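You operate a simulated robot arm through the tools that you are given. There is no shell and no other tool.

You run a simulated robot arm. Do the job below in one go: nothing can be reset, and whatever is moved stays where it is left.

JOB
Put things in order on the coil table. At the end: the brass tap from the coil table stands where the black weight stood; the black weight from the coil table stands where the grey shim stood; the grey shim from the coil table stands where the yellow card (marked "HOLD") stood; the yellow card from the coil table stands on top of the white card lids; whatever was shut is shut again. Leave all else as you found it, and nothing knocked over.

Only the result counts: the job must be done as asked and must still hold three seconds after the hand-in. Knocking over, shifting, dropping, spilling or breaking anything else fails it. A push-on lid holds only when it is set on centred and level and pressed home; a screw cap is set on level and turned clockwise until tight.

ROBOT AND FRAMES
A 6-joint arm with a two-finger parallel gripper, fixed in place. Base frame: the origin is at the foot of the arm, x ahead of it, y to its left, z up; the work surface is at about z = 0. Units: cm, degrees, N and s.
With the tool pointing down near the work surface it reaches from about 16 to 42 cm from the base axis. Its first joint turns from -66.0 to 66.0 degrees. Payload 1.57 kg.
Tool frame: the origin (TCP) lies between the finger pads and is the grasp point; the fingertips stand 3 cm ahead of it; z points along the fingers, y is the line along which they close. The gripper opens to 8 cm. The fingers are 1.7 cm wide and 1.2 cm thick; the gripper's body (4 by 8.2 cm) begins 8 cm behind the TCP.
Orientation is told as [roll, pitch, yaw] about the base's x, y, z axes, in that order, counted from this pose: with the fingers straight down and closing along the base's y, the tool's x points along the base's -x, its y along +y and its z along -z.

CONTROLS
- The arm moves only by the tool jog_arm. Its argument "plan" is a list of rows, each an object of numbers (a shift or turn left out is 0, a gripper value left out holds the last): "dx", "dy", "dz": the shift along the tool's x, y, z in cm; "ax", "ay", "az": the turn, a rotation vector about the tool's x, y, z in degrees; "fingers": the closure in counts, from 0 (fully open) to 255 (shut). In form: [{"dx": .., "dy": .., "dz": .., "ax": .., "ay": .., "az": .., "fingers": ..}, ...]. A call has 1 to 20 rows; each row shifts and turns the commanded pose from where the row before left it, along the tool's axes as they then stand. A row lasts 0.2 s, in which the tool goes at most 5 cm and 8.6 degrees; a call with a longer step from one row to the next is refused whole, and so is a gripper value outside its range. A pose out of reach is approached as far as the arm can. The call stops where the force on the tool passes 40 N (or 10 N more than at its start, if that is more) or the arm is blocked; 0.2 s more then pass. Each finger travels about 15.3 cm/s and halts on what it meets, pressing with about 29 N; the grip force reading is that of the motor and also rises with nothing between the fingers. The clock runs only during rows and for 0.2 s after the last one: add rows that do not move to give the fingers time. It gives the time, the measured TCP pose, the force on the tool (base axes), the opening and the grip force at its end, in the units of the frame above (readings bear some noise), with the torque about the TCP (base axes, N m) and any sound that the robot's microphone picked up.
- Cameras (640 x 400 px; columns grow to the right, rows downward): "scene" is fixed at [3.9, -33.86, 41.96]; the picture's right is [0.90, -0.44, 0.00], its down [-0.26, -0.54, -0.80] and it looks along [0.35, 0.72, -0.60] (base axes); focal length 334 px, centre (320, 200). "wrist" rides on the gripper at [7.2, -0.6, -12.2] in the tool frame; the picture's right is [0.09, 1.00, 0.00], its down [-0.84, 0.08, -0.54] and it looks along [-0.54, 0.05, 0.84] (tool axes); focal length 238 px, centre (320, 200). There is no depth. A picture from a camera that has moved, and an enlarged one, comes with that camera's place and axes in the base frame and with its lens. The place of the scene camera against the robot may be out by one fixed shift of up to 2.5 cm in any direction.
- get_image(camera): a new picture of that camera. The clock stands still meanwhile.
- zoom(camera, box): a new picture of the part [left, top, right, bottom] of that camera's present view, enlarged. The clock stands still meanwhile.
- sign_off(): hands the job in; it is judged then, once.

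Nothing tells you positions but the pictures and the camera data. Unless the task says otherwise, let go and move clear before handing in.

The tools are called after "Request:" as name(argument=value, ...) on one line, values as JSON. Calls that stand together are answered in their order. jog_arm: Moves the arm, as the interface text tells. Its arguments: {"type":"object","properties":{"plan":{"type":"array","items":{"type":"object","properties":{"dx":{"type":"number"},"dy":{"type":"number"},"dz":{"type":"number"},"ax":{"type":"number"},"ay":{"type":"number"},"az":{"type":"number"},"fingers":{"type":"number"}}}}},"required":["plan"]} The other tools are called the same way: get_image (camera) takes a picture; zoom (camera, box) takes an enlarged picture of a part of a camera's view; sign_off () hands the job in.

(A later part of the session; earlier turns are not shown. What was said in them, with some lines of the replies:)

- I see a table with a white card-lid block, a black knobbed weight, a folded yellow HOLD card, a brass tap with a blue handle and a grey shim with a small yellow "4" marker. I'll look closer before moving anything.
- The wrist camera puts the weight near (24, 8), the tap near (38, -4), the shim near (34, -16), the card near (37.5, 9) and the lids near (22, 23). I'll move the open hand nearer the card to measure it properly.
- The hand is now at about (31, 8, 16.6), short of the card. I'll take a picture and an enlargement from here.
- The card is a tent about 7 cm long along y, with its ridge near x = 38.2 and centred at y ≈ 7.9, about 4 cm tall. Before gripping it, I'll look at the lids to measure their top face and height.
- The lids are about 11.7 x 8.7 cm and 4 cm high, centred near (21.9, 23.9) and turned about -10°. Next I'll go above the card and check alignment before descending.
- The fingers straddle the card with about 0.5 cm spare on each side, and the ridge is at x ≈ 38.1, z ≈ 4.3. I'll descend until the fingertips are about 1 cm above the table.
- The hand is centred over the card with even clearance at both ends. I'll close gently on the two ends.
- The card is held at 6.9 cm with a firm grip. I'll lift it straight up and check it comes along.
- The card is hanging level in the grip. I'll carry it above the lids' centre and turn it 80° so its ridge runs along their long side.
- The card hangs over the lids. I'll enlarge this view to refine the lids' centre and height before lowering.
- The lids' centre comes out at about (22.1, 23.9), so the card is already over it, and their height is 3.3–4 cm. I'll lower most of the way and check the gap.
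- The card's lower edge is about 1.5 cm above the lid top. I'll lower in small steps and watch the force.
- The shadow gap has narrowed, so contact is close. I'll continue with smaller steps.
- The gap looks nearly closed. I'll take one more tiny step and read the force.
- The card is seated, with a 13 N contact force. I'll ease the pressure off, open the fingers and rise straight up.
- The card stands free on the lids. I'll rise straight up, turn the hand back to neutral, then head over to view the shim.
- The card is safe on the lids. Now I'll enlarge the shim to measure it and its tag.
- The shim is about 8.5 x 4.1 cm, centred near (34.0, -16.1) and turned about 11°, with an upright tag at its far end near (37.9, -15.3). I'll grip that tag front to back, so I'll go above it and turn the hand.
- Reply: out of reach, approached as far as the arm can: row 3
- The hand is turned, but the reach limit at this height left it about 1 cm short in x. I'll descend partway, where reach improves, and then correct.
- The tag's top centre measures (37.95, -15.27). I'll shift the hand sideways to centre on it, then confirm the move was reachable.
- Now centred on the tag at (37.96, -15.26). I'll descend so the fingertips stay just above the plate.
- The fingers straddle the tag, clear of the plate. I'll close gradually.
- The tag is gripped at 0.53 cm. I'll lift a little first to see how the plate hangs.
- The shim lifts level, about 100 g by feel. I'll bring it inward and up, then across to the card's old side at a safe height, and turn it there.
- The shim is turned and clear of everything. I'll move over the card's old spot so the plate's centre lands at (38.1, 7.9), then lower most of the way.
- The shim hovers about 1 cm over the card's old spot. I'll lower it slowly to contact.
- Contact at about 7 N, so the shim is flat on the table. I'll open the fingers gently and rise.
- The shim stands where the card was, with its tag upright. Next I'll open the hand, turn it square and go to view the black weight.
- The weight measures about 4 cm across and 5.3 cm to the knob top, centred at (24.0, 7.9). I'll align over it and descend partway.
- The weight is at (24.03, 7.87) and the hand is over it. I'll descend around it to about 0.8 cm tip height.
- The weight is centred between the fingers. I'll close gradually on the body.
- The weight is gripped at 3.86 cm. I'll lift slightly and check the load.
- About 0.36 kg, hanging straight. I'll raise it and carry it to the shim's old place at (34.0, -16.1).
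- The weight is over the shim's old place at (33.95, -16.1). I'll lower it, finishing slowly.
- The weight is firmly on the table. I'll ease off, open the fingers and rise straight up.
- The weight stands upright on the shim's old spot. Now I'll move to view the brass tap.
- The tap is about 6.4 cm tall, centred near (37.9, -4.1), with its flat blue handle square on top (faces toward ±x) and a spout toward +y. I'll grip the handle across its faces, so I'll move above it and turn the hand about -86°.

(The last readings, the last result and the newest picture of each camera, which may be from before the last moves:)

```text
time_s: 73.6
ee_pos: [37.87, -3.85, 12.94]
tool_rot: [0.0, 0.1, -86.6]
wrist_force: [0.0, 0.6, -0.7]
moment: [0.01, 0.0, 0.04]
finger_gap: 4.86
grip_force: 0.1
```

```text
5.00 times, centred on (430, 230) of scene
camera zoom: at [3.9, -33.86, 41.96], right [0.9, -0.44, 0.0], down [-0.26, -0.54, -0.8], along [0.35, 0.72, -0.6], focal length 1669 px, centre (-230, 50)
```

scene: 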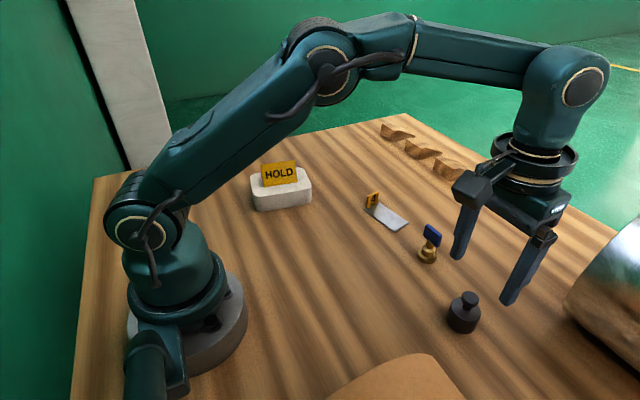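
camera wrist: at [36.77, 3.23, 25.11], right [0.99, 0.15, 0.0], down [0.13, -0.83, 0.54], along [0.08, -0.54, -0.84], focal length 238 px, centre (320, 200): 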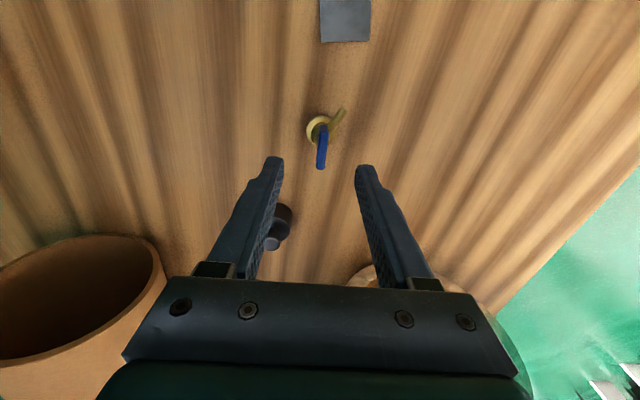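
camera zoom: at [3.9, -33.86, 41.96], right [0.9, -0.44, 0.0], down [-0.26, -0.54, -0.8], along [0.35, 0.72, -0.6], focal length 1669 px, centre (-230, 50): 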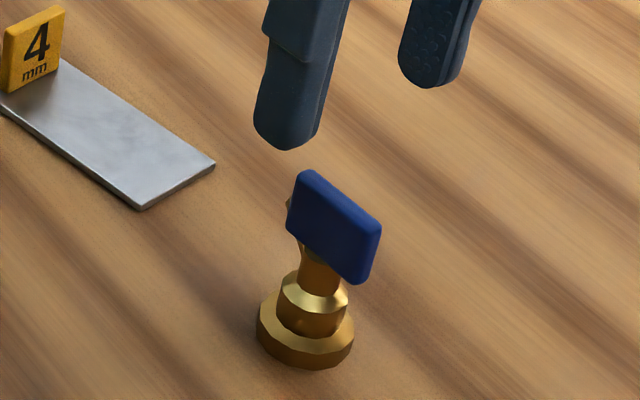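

The handle top is at (38.09, -4.05), z ≈ 6.1, about 0.75 cm thick. The spout is lower (around z 3–4), so I'll keep the fingertips at about 4.3 when I descend.

Request:
jog_arm(plan=[{"dx": -0.147, "dy": 0.261, "az": -0.8}, {"dz": 1.2}, {"dz": 1.3}, {"dz": 1.3}, {"dz": 1.0}, {"dz": 0.6}, {}])

Request:
get_image(camera="wrist")

Request:
zoom(camera="wrist", box=[240, 120, 400, 220])

Request:
zoom(camera="scene", box=[395, 190, 475, 270])

```text
time_s: 75.2
ee_pos: [38.08, -3.91, 7.55]
tool_rot: [0.0, 0.0, -85.6]
wrist_force: [0.5, 0.2, 0.0]
moment: [0.03, 0.0, 0.01]
finger_gap: 4.87
grip_force: 0.1
```

```text
taken
camera wrist: at [36.92, 3.05, 19.66], right [0.99, 0.17, 0.0], down [0.14, -0.83, 0.54], along [0.09, -0.54, -0.84], focal length 238 px, centre (320, 200)
```

wrist: 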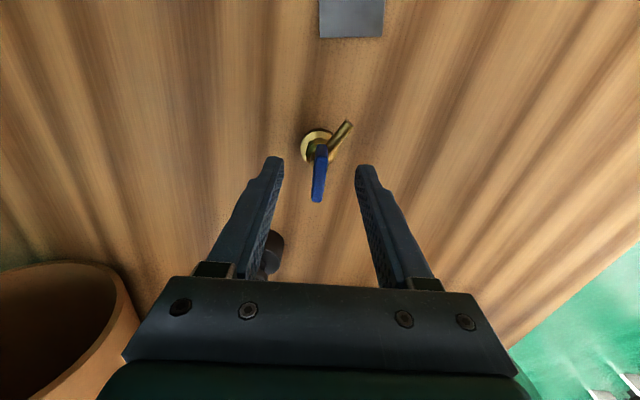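

```text
4.00 times, centred on (320, 170) of wrist
camera zoom: at [36.92, 3.05, 19.66], right [0.99, 0.17, 0.0], down [0.14, -0.83, 0.54], along [0.09, -0.54, -0.84], focal length 953 px, centre (320, 320)
```

zoom: 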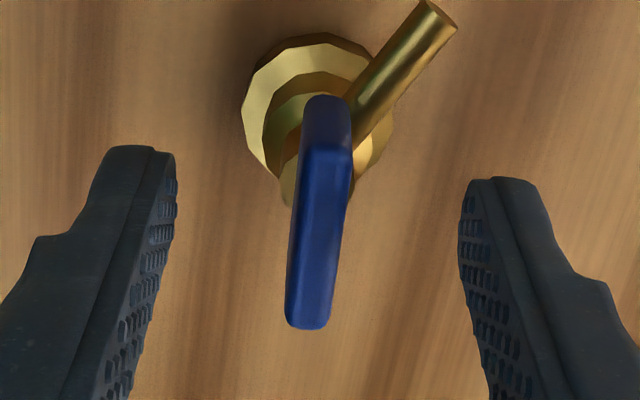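

```text
5.00 times, centred on (435, 230) of scene
camera zoom: at [3.9, -33.86, 41.96], right [0.9, -0.44, 0.0], down [-0.26, -0.54, -0.8], along [0.35, 0.72, -0.6], focal length 1669 px, centre (-255, 50)
```

zoom: 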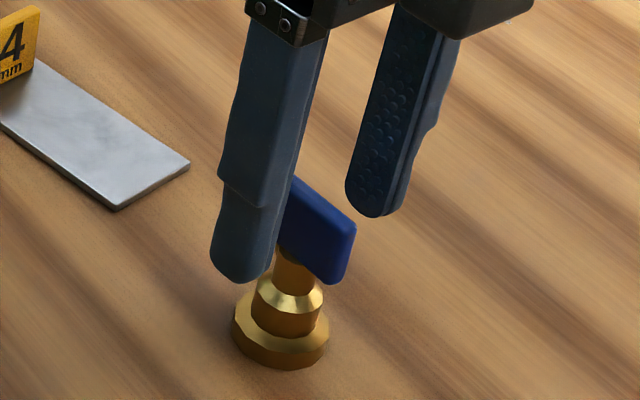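

The hand is centred on the handle, with the tips beside its mid-height and clear of the spout. I'll close on it.

Request:
jog_arm(plan=[{"dz": 0.12}, {"fingers": 150}, {"fingers": 190}, {"fingers": 210}, {"fingers": 220}, {"fingers": 230}, {"fingers": 245}, {"fingers": 255}, {}, {}])

Request:
get_image(camera="wrist")

Request:
zoom(camera="scene", box=[395, 190, 475, 270])

```text
time_s: 77.4
ee_pos: [38.07, -3.86, 7.47]
tool_rot: [0.1, 0.1, -85.6]
wrist_force: [0.4, 0.2, 0.4]
moment: [-0.01, 0.0, -0.03]
finger_gap: 0.72
grip_force: 26.3
```

```text
taken
camera wrist: at [36.93, 3.06, 19.56], right [0.99, 0.17, 0.0], down [0.14, -0.83, 0.54], along [0.09, -0.54, -0.84], focal length 238 px, centre (320, 200)
```

wrist: 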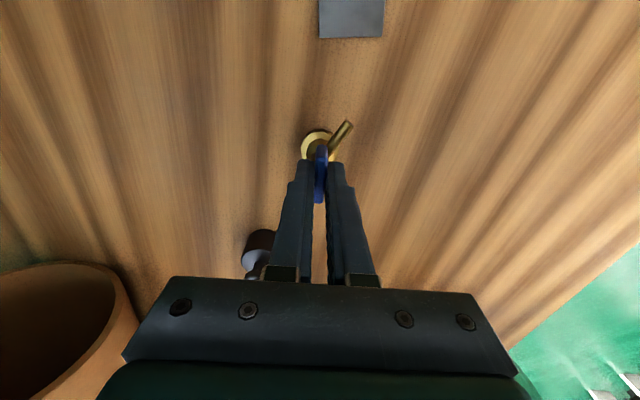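

```text
5.00 times, centred on (435, 230) of scene
camera zoom: at [3.9, -33.86, 41.96], right [0.9, -0.44, 0.0], down [-0.26, -0.54, -0.8], along [0.35, 0.72, -0.6], focal length 1669 px, centre (-255, 50)
```

zoom: 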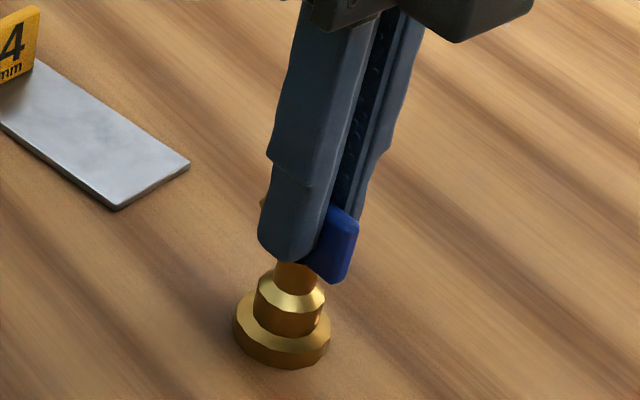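

The handle is gripped at 0.72 cm. I'll lift slightly and check it hangs straight.

Request:
jog_arm(plan=[{"dz": -0.3}, {"dz": -0.5}, {"dz": -0.7}, {}])

Request:
get_image(camera="wrist")

Request:
zoom(camera="scene", box=[395, 190, 475, 270])

```text
time_s: 78.4
ee_pos: [38.1, -4.03, 8.93]
tool_rot: [0.0, -0.1, -85.6]
wrist_force: [-0.2, 0.3, -0.9]
moment: [0.03, 0.0, -0.02]
finger_gap: 0.71
grip_force: 26.4
```

```text
taken
camera wrist: at [36.94, 3.07, 21.11], right [0.99, 0.17, 0.0], down [0.14, -0.83, 0.54], along [0.09, -0.54, -0.84], focal length 238 px, centre (320, 200)
```

wrist: 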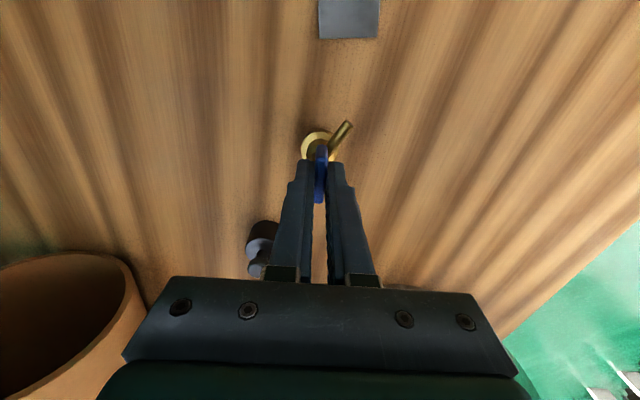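

```text
5.00 times, centred on (435, 230) of scene
camera zoom: at [3.9, -33.86, 41.96], right [0.9, -0.44, 0.0], down [-0.26, -0.54, -0.8], along [0.35, 0.72, -0.6], focal length 1669 px, centre (-255, 50)
```

zoom: 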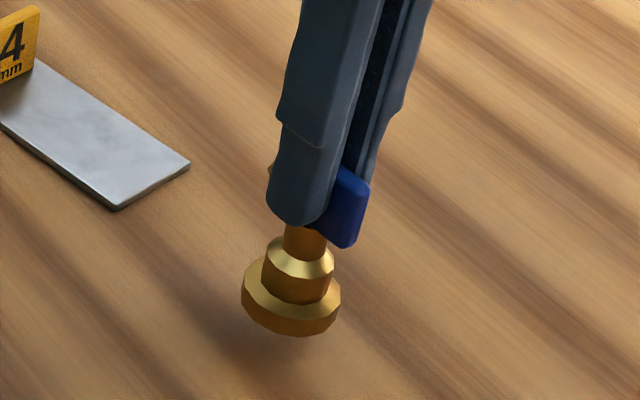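

The tap hangs straight. I'll carry it up and over to the weight's old place at (24.0, 7.9), keeping its orientation.

Request:
jog_arm(plan=[{"dx": 0.9, "dy": -0.91, "dz": -1.2}, {"dx": 1.72, "dy": -1.74, "dz": -1.5}, {"dx": 1.72, "dy": -1.74, "dz": -1.5}, {"dx": 1.72, "dy": -1.74}, {"dx": 1.72, "dy": -1.74}, {"dx": 1.72, "dy": -1.74}, {"dx": 1.72, "dy": -1.74}, {"dx": 1.72, "dy": -1.735}, {}])

Request:
get_image(camera="wrist")

Request:
get_image(camera="scene")

```text
time_s: 80.4
ee_pos: [23.95, 7.92, 13.24]
tool_rot: [0.0, 0.0, -85.7]
wrist_force: [0.6, -0.4, -0.7]
moment: [0.04, 0.02, 0.0]
finger_gap: 0.7
grip_force: 26.6
```

```text
taken
camera wrist: at [22.88, 14.97, 25.28], right [0.99, 0.17, 0.0], down [0.14, -0.83, 0.54], along [0.09, -0.54, -0.84], focal length 238 px, centre (320, 200)
```

wrist: 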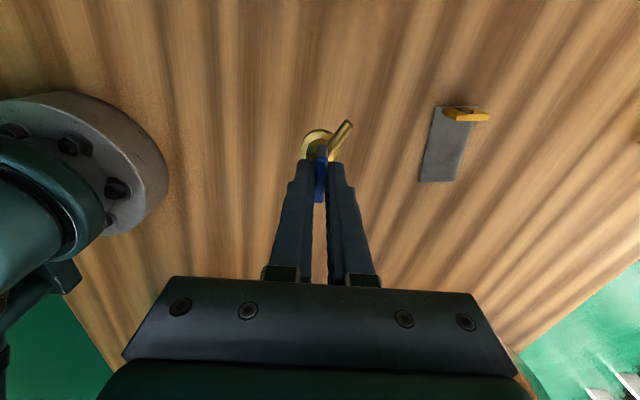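

```text
taken
```

scene: 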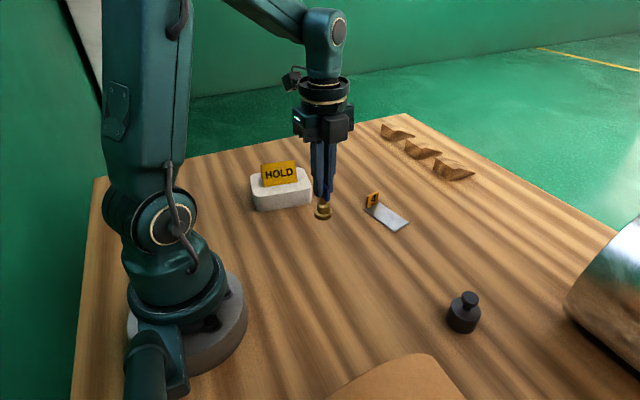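

The tap is over the target at (24.03, 7.84). I'll lower it, then finish in tiny steps.

Request:
jog_arm(plan=[{"dz": 1.0}, {"dz": 1.4}, {"dz": 1.4}, {"dz": 1.0}, {"dz": 0.5}, {}])

Request:
zoom(camera="scene", box=[290, 190, 360, 260])

Request:
get_image(camera="wrist")

```text
time_s: 81.8
ee_pos: [24.1, 7.91, 7.76]
tool_rot: [0.0, 0.1, -85.7]
wrist_force: [0.2, 0.0, -0.7]
moment: [0.01, 0.01, 0.01]
finger_gap: 0.72
grip_force: 27.0
```

```text
5.71 times, centred on (325, 225) of scene
camera zoom: at [3.9, -33.86, 41.96], right [0.9, -0.44, 0.0], down [-0.26, -0.54, -0.8], along [0.35, 0.72, -0.6], focal length 1908 px, centre (291, 57)
```

zoom: 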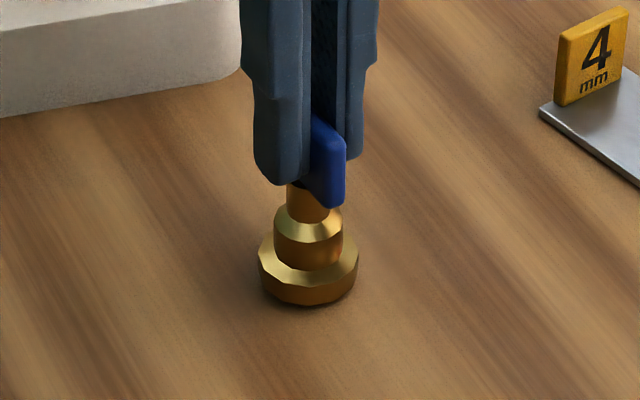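

```text
taken
camera wrist: at [22.87, 14.97, 19.93], right [0.99, 0.17, 0.0], down [0.14, -0.83, 0.54], along [0.09, -0.54, -0.84], focal length 238 px, centre (320, 200)
```

wrist: 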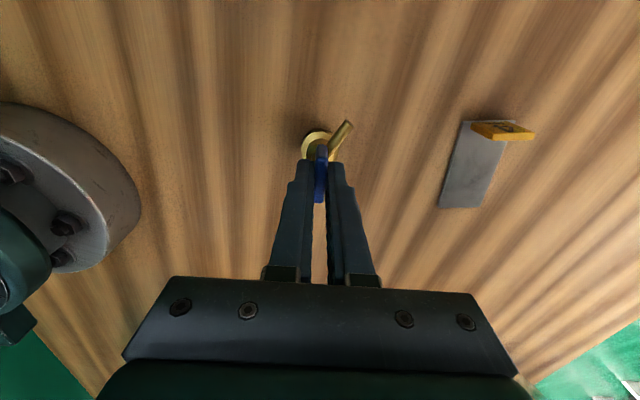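

Request:
jog_arm(plan=[{"dz": 0.15}, {"dz": 0.1}, {"dz": 0.05}, {}])

Request:
jog_arm(plan=[{"dz": 0.03}, {}])

Request:
jog_arm(plan=[{"dz": 0.03}, {}])

```text
time_s: 82.8
ee_pos: [23.92, 7.97, 7.43]
tool_rot: [0.0, -0.2, -85.6]
wrist_force: [1.3, 0.8, -0.8]
moment: [0.03, -0.02, 0.0]
finger_gap: 0.72
grip_force: 26.3
```

```text
time_s: 83.4
ee_pos: [24.04, 7.96, 7.48]
tool_rot: [0.0, -0.2, -85.7]
wrist_force: [0.6, -0.9, -1.7]
moment: [-0.01, -0.01, 0.0]
finger_gap: 0.73
grip_force: 27.0
```

```text
time_s: 84.0
ee_pos: [23.98, 8.02, 7.43]
tool_rot: [0.0, -0.2, -85.7]
wrist_force: [0.7, 0.9, -0.8]
moment: [-0.02, 0.0, -0.01]
finger_gap: 0.72
grip_force: 26.6
```

Request:
jog_arm(plan=[{"dz": 0.02}, {}])

Request:
jog_arm(plan=[{"dz": 0.02}, {}])

```text
time_s: 84.6
ee_pos: [24.08, 8.02, 7.44]
tool_rot: [0.1, 0.0, -85.6]
wrist_force: [-0.4, -0.9, -0.8]
moment: [0.02, 0.03, 0.0]
finger_gap: 0.71
grip_force: 26.4
```

```text
time_s: 85.2
ee_pos: [24.08, 7.99, 7.51]
tool_rot: [-0.1, 0.0, -85.6]
wrist_force: [-0.5, -0.3, -0.4]
moment: [-0.01, 0.01, -0.01]
finger_gap: 0.7
grip_force: 26.4
```

Request:
jog_arm(plan=[{"dz": 0.02}, {}])

Request:
jog_arm(plan=[{"dz": 0.02}, {}])

Request:
get_image(camera="wrist")

Request:
zoom(camera="scene", box=[300, 205, 350, 255])

```text
time_s: 85.8
ee_pos: [24.02, 8.08, 7.45]
tool_rot: [0.0, -0.1, -85.6]
wrist_force: [0.3, 0.2, -1.4]
moment: [0.01, 0.0, -0.02]
finger_gap: 0.7
grip_force: 26.4
```

```text
time_s: 86.4
ee_pos: [23.98, 7.99, 7.36]
tool_rot: [0.0, 0.0, -85.5]
wrist_force: [-1.0, -0.4, 1.4]
moment: [0.02, 0.04, 0.0]
finger_gap: 0.71
grip_force: 26.7
```

```text
taken
camera wrist: at [22.91, 14.99, 19.55], right [0.99, 0.17, 0.0], down [0.14, -0.83, 0.54], along [0.09, -0.54, -0.84], focal length 238 px, centre (320, 200)
```

wrist: 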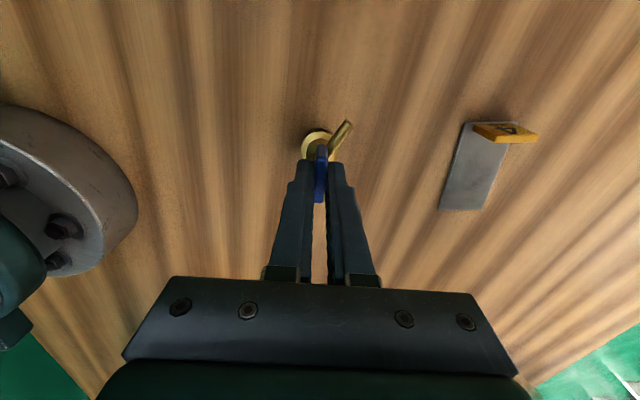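

```text
8.00 times, centred on (325, 230) of scene
camera zoom: at [3.9, -33.86, 41.96], right [0.9, -0.44, 0.0], down [-0.26, -0.54, -0.8], along [0.35, 0.72, -0.6], focal length 2671 px, centre (280, -40)
```

zoom: 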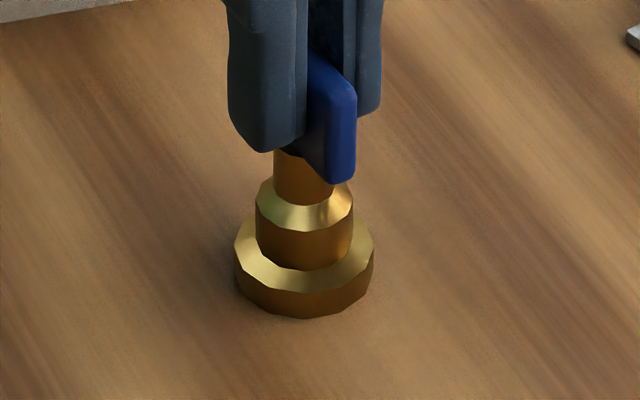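

Request:
jog_arm(plan=[{"dz": 0.02}, {}])

```text
time_s: 87.0
ee_pos: [23.93, 7.86, 7.5]
tool_rot: [0.1, 0.0, -85.5]
wrist_force: [-3.1, 0.2, 13.1]
moment: [-0.01, 0.17, -0.01]
finger_gap: 0.72
grip_force: 26.7
```

Contact is confirmed, so the tap is standing on the table. I'll ease off slightly, release evenly and rise straight up.

Request:
jog_arm(plan=[{"dz": -0.03}, {}, {"fingers": 235}, {"fingers": 228}, {"fingers": 220}, {"fingers": 205}, {"fingers": 180}, {"fingers": 140}, {"fingers": 110}, {}, {"dz": -0.8}, {"dz": -1.2}, {"dz": -2.0}, {"dz": -2.0}, {"dz": -2.0}, {"dz": -2.0}, {}])

Request:
get_image(camera="wrist")

Request:
get_image(camera="scene")

```text
time_s: 90.6
ee_pos: [24.01, 7.91, 17.55]
tool_rot: [0.0, -0.2, -85.6]
wrist_force: [0.7, -1.1, 0.2]
moment: [0.0, 0.0, -0.03]
finger_gap: 4.54
grip_force: 0.1
```

```text
taken
camera wrist: at [22.9, 14.98, 29.58], right [0.99, 0.17, 0.0], down [0.14, -0.83, 0.54], along [0.09, -0.54, -0.84], focal length 238 px, centre (320, 200)
```

wrist: 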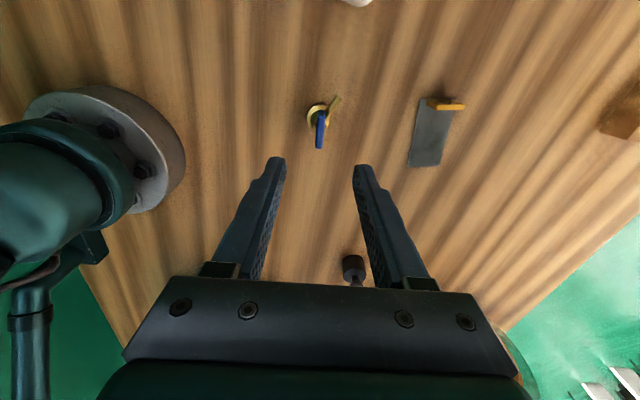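

```text
taken
```

scene: 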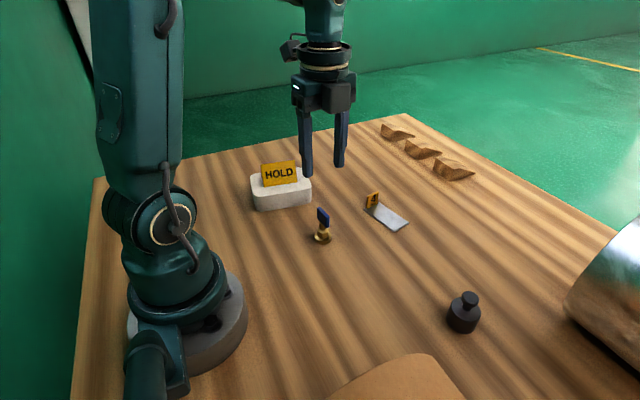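

All four items are in place. I'll move the hand clear toward its start pose and check everything once more.

Request:
jog_arm(plan=[{"dz": -2.0}, {"dz": -2.0}, {"dz": -2.0}, {"az": -7.78}, {"az": -7.78}, {"az": -7.78}, {"az": -7.78}, {"az": -7.78}, {"az": -7.78}, {"az": -7.78}, {"az": -7.78}, {"az": -7.78}, {"az": -7.78}, {"az": -7.78}, {"dy": -4.0}, {"dy": -4.0}, {"dy": -4.0}, {"dy": -3.8}, {}])

Request:
get_image(camera="wrist")

Request:
get_image(camera="scene")

Request:
zoom(camera="scene", box=[240, 150, 420, 260])

Request:
zoom(camera="scene", box=[420, 270, 520, 350])

```text
time_s: 94.6
ee_pos: [23.99, -7.78, 23.45]
tool_rot: [0.0, 0.0, -0.1]
wrist_force: [-0.3, 0.1, -0.3]
moment: [0.02, 0.0, 0.01]
finger_gap: 4.55
grip_force: 0.1
```

```text
taken
camera wrist: at [16.88, -8.7, 35.64], right [-0.09, 1.0, 0.0], down [0.84, 0.08, 0.54], along [0.54, 0.05, -0.84], focal length 238 px, centre (320, 200)
```

wrist: 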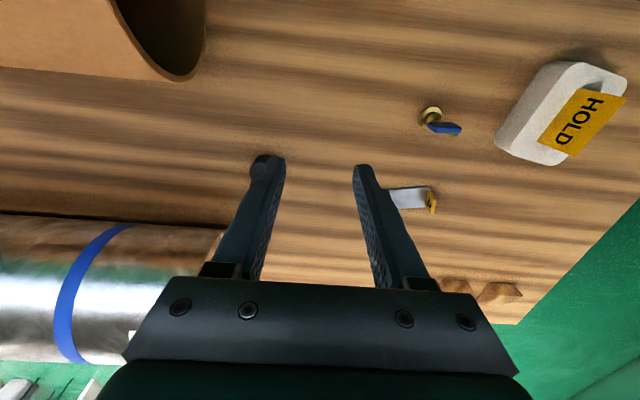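

```text
taken
```

scene: 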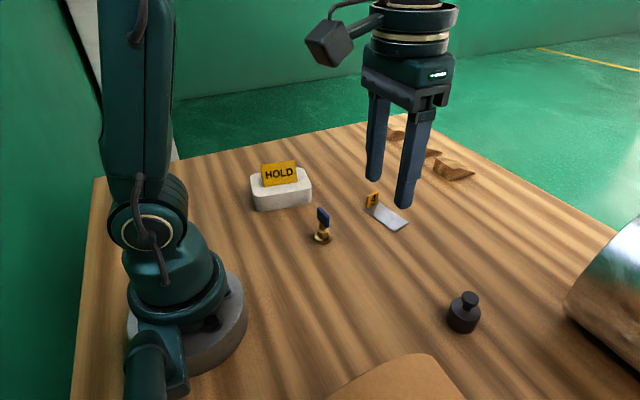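

```text
3.56 times, centred on (330, 205) of scene
camera zoom: at [3.9, -33.87, 41.96], right [0.9, -0.44, 0.0], down [-0.26, -0.54, -0.8], along [0.35, 0.72, -0.6], focal length 1187 px, centre (284, 182)
```

zoom: 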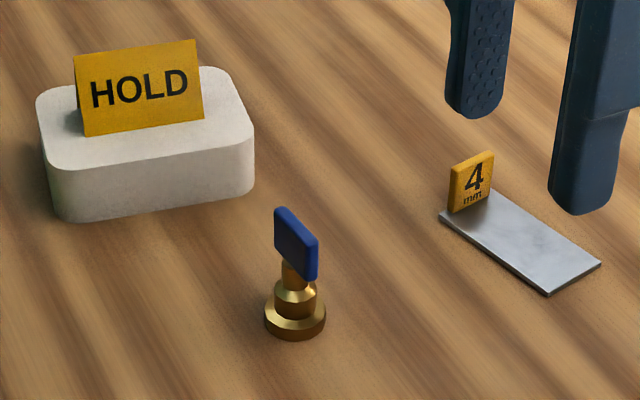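

```text
5.00 times, centred on (470, 310) of scene
camera zoom: at [3.9, -33.87, 41.96], right [0.9, -0.44, 0.0], down [-0.26, -0.54, -0.8], along [0.35, 0.72, -0.6], focal length 1669 px, centre (-430, -350)
```

zoom: 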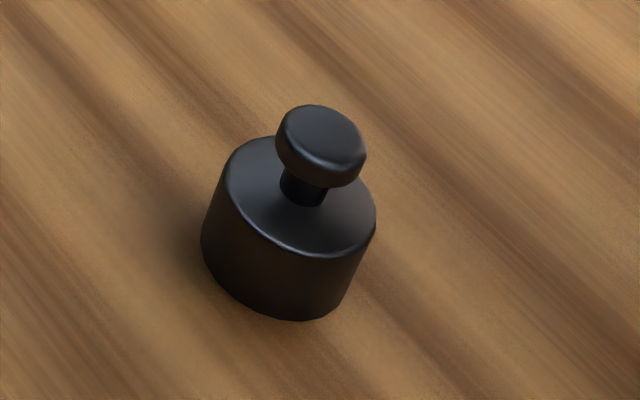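

The HOLD card stands on the lids, the shim is on the card's spot, the weight is on the shim's spot and the tap is on the weight's spot. All are upright, nothing else has moved and the hand is clear, so I'll hand in.

Request:
sign_off()

```text
The job is handed in.
```

All four items are in their new places and the job is handed in. The last pictures show everything upright, with nothing else moved.

| Item | Now stands | Position (x, y in cm) |
|---|---|---|
| Yellow HOLD card | on top of the white card lids, near their centre | about (22, 24) |
| Grey shim | where the card stood | about (38, 8) |
| Black weight | where the shim stood | about (34, -16) |
| Brass tap | where the weight stood | about (24, 8) |

- **Turned items:** I turned the card about 80° so its ridge runs along the lids' long side. I turned the shim 90° so the arm could reach the spot. The tap kept its direction.
- **Shut things:** I opened nothing, so there was nothing to shut again.
- **Hand:** it let go of the tap and was raised well clear before hand-in.
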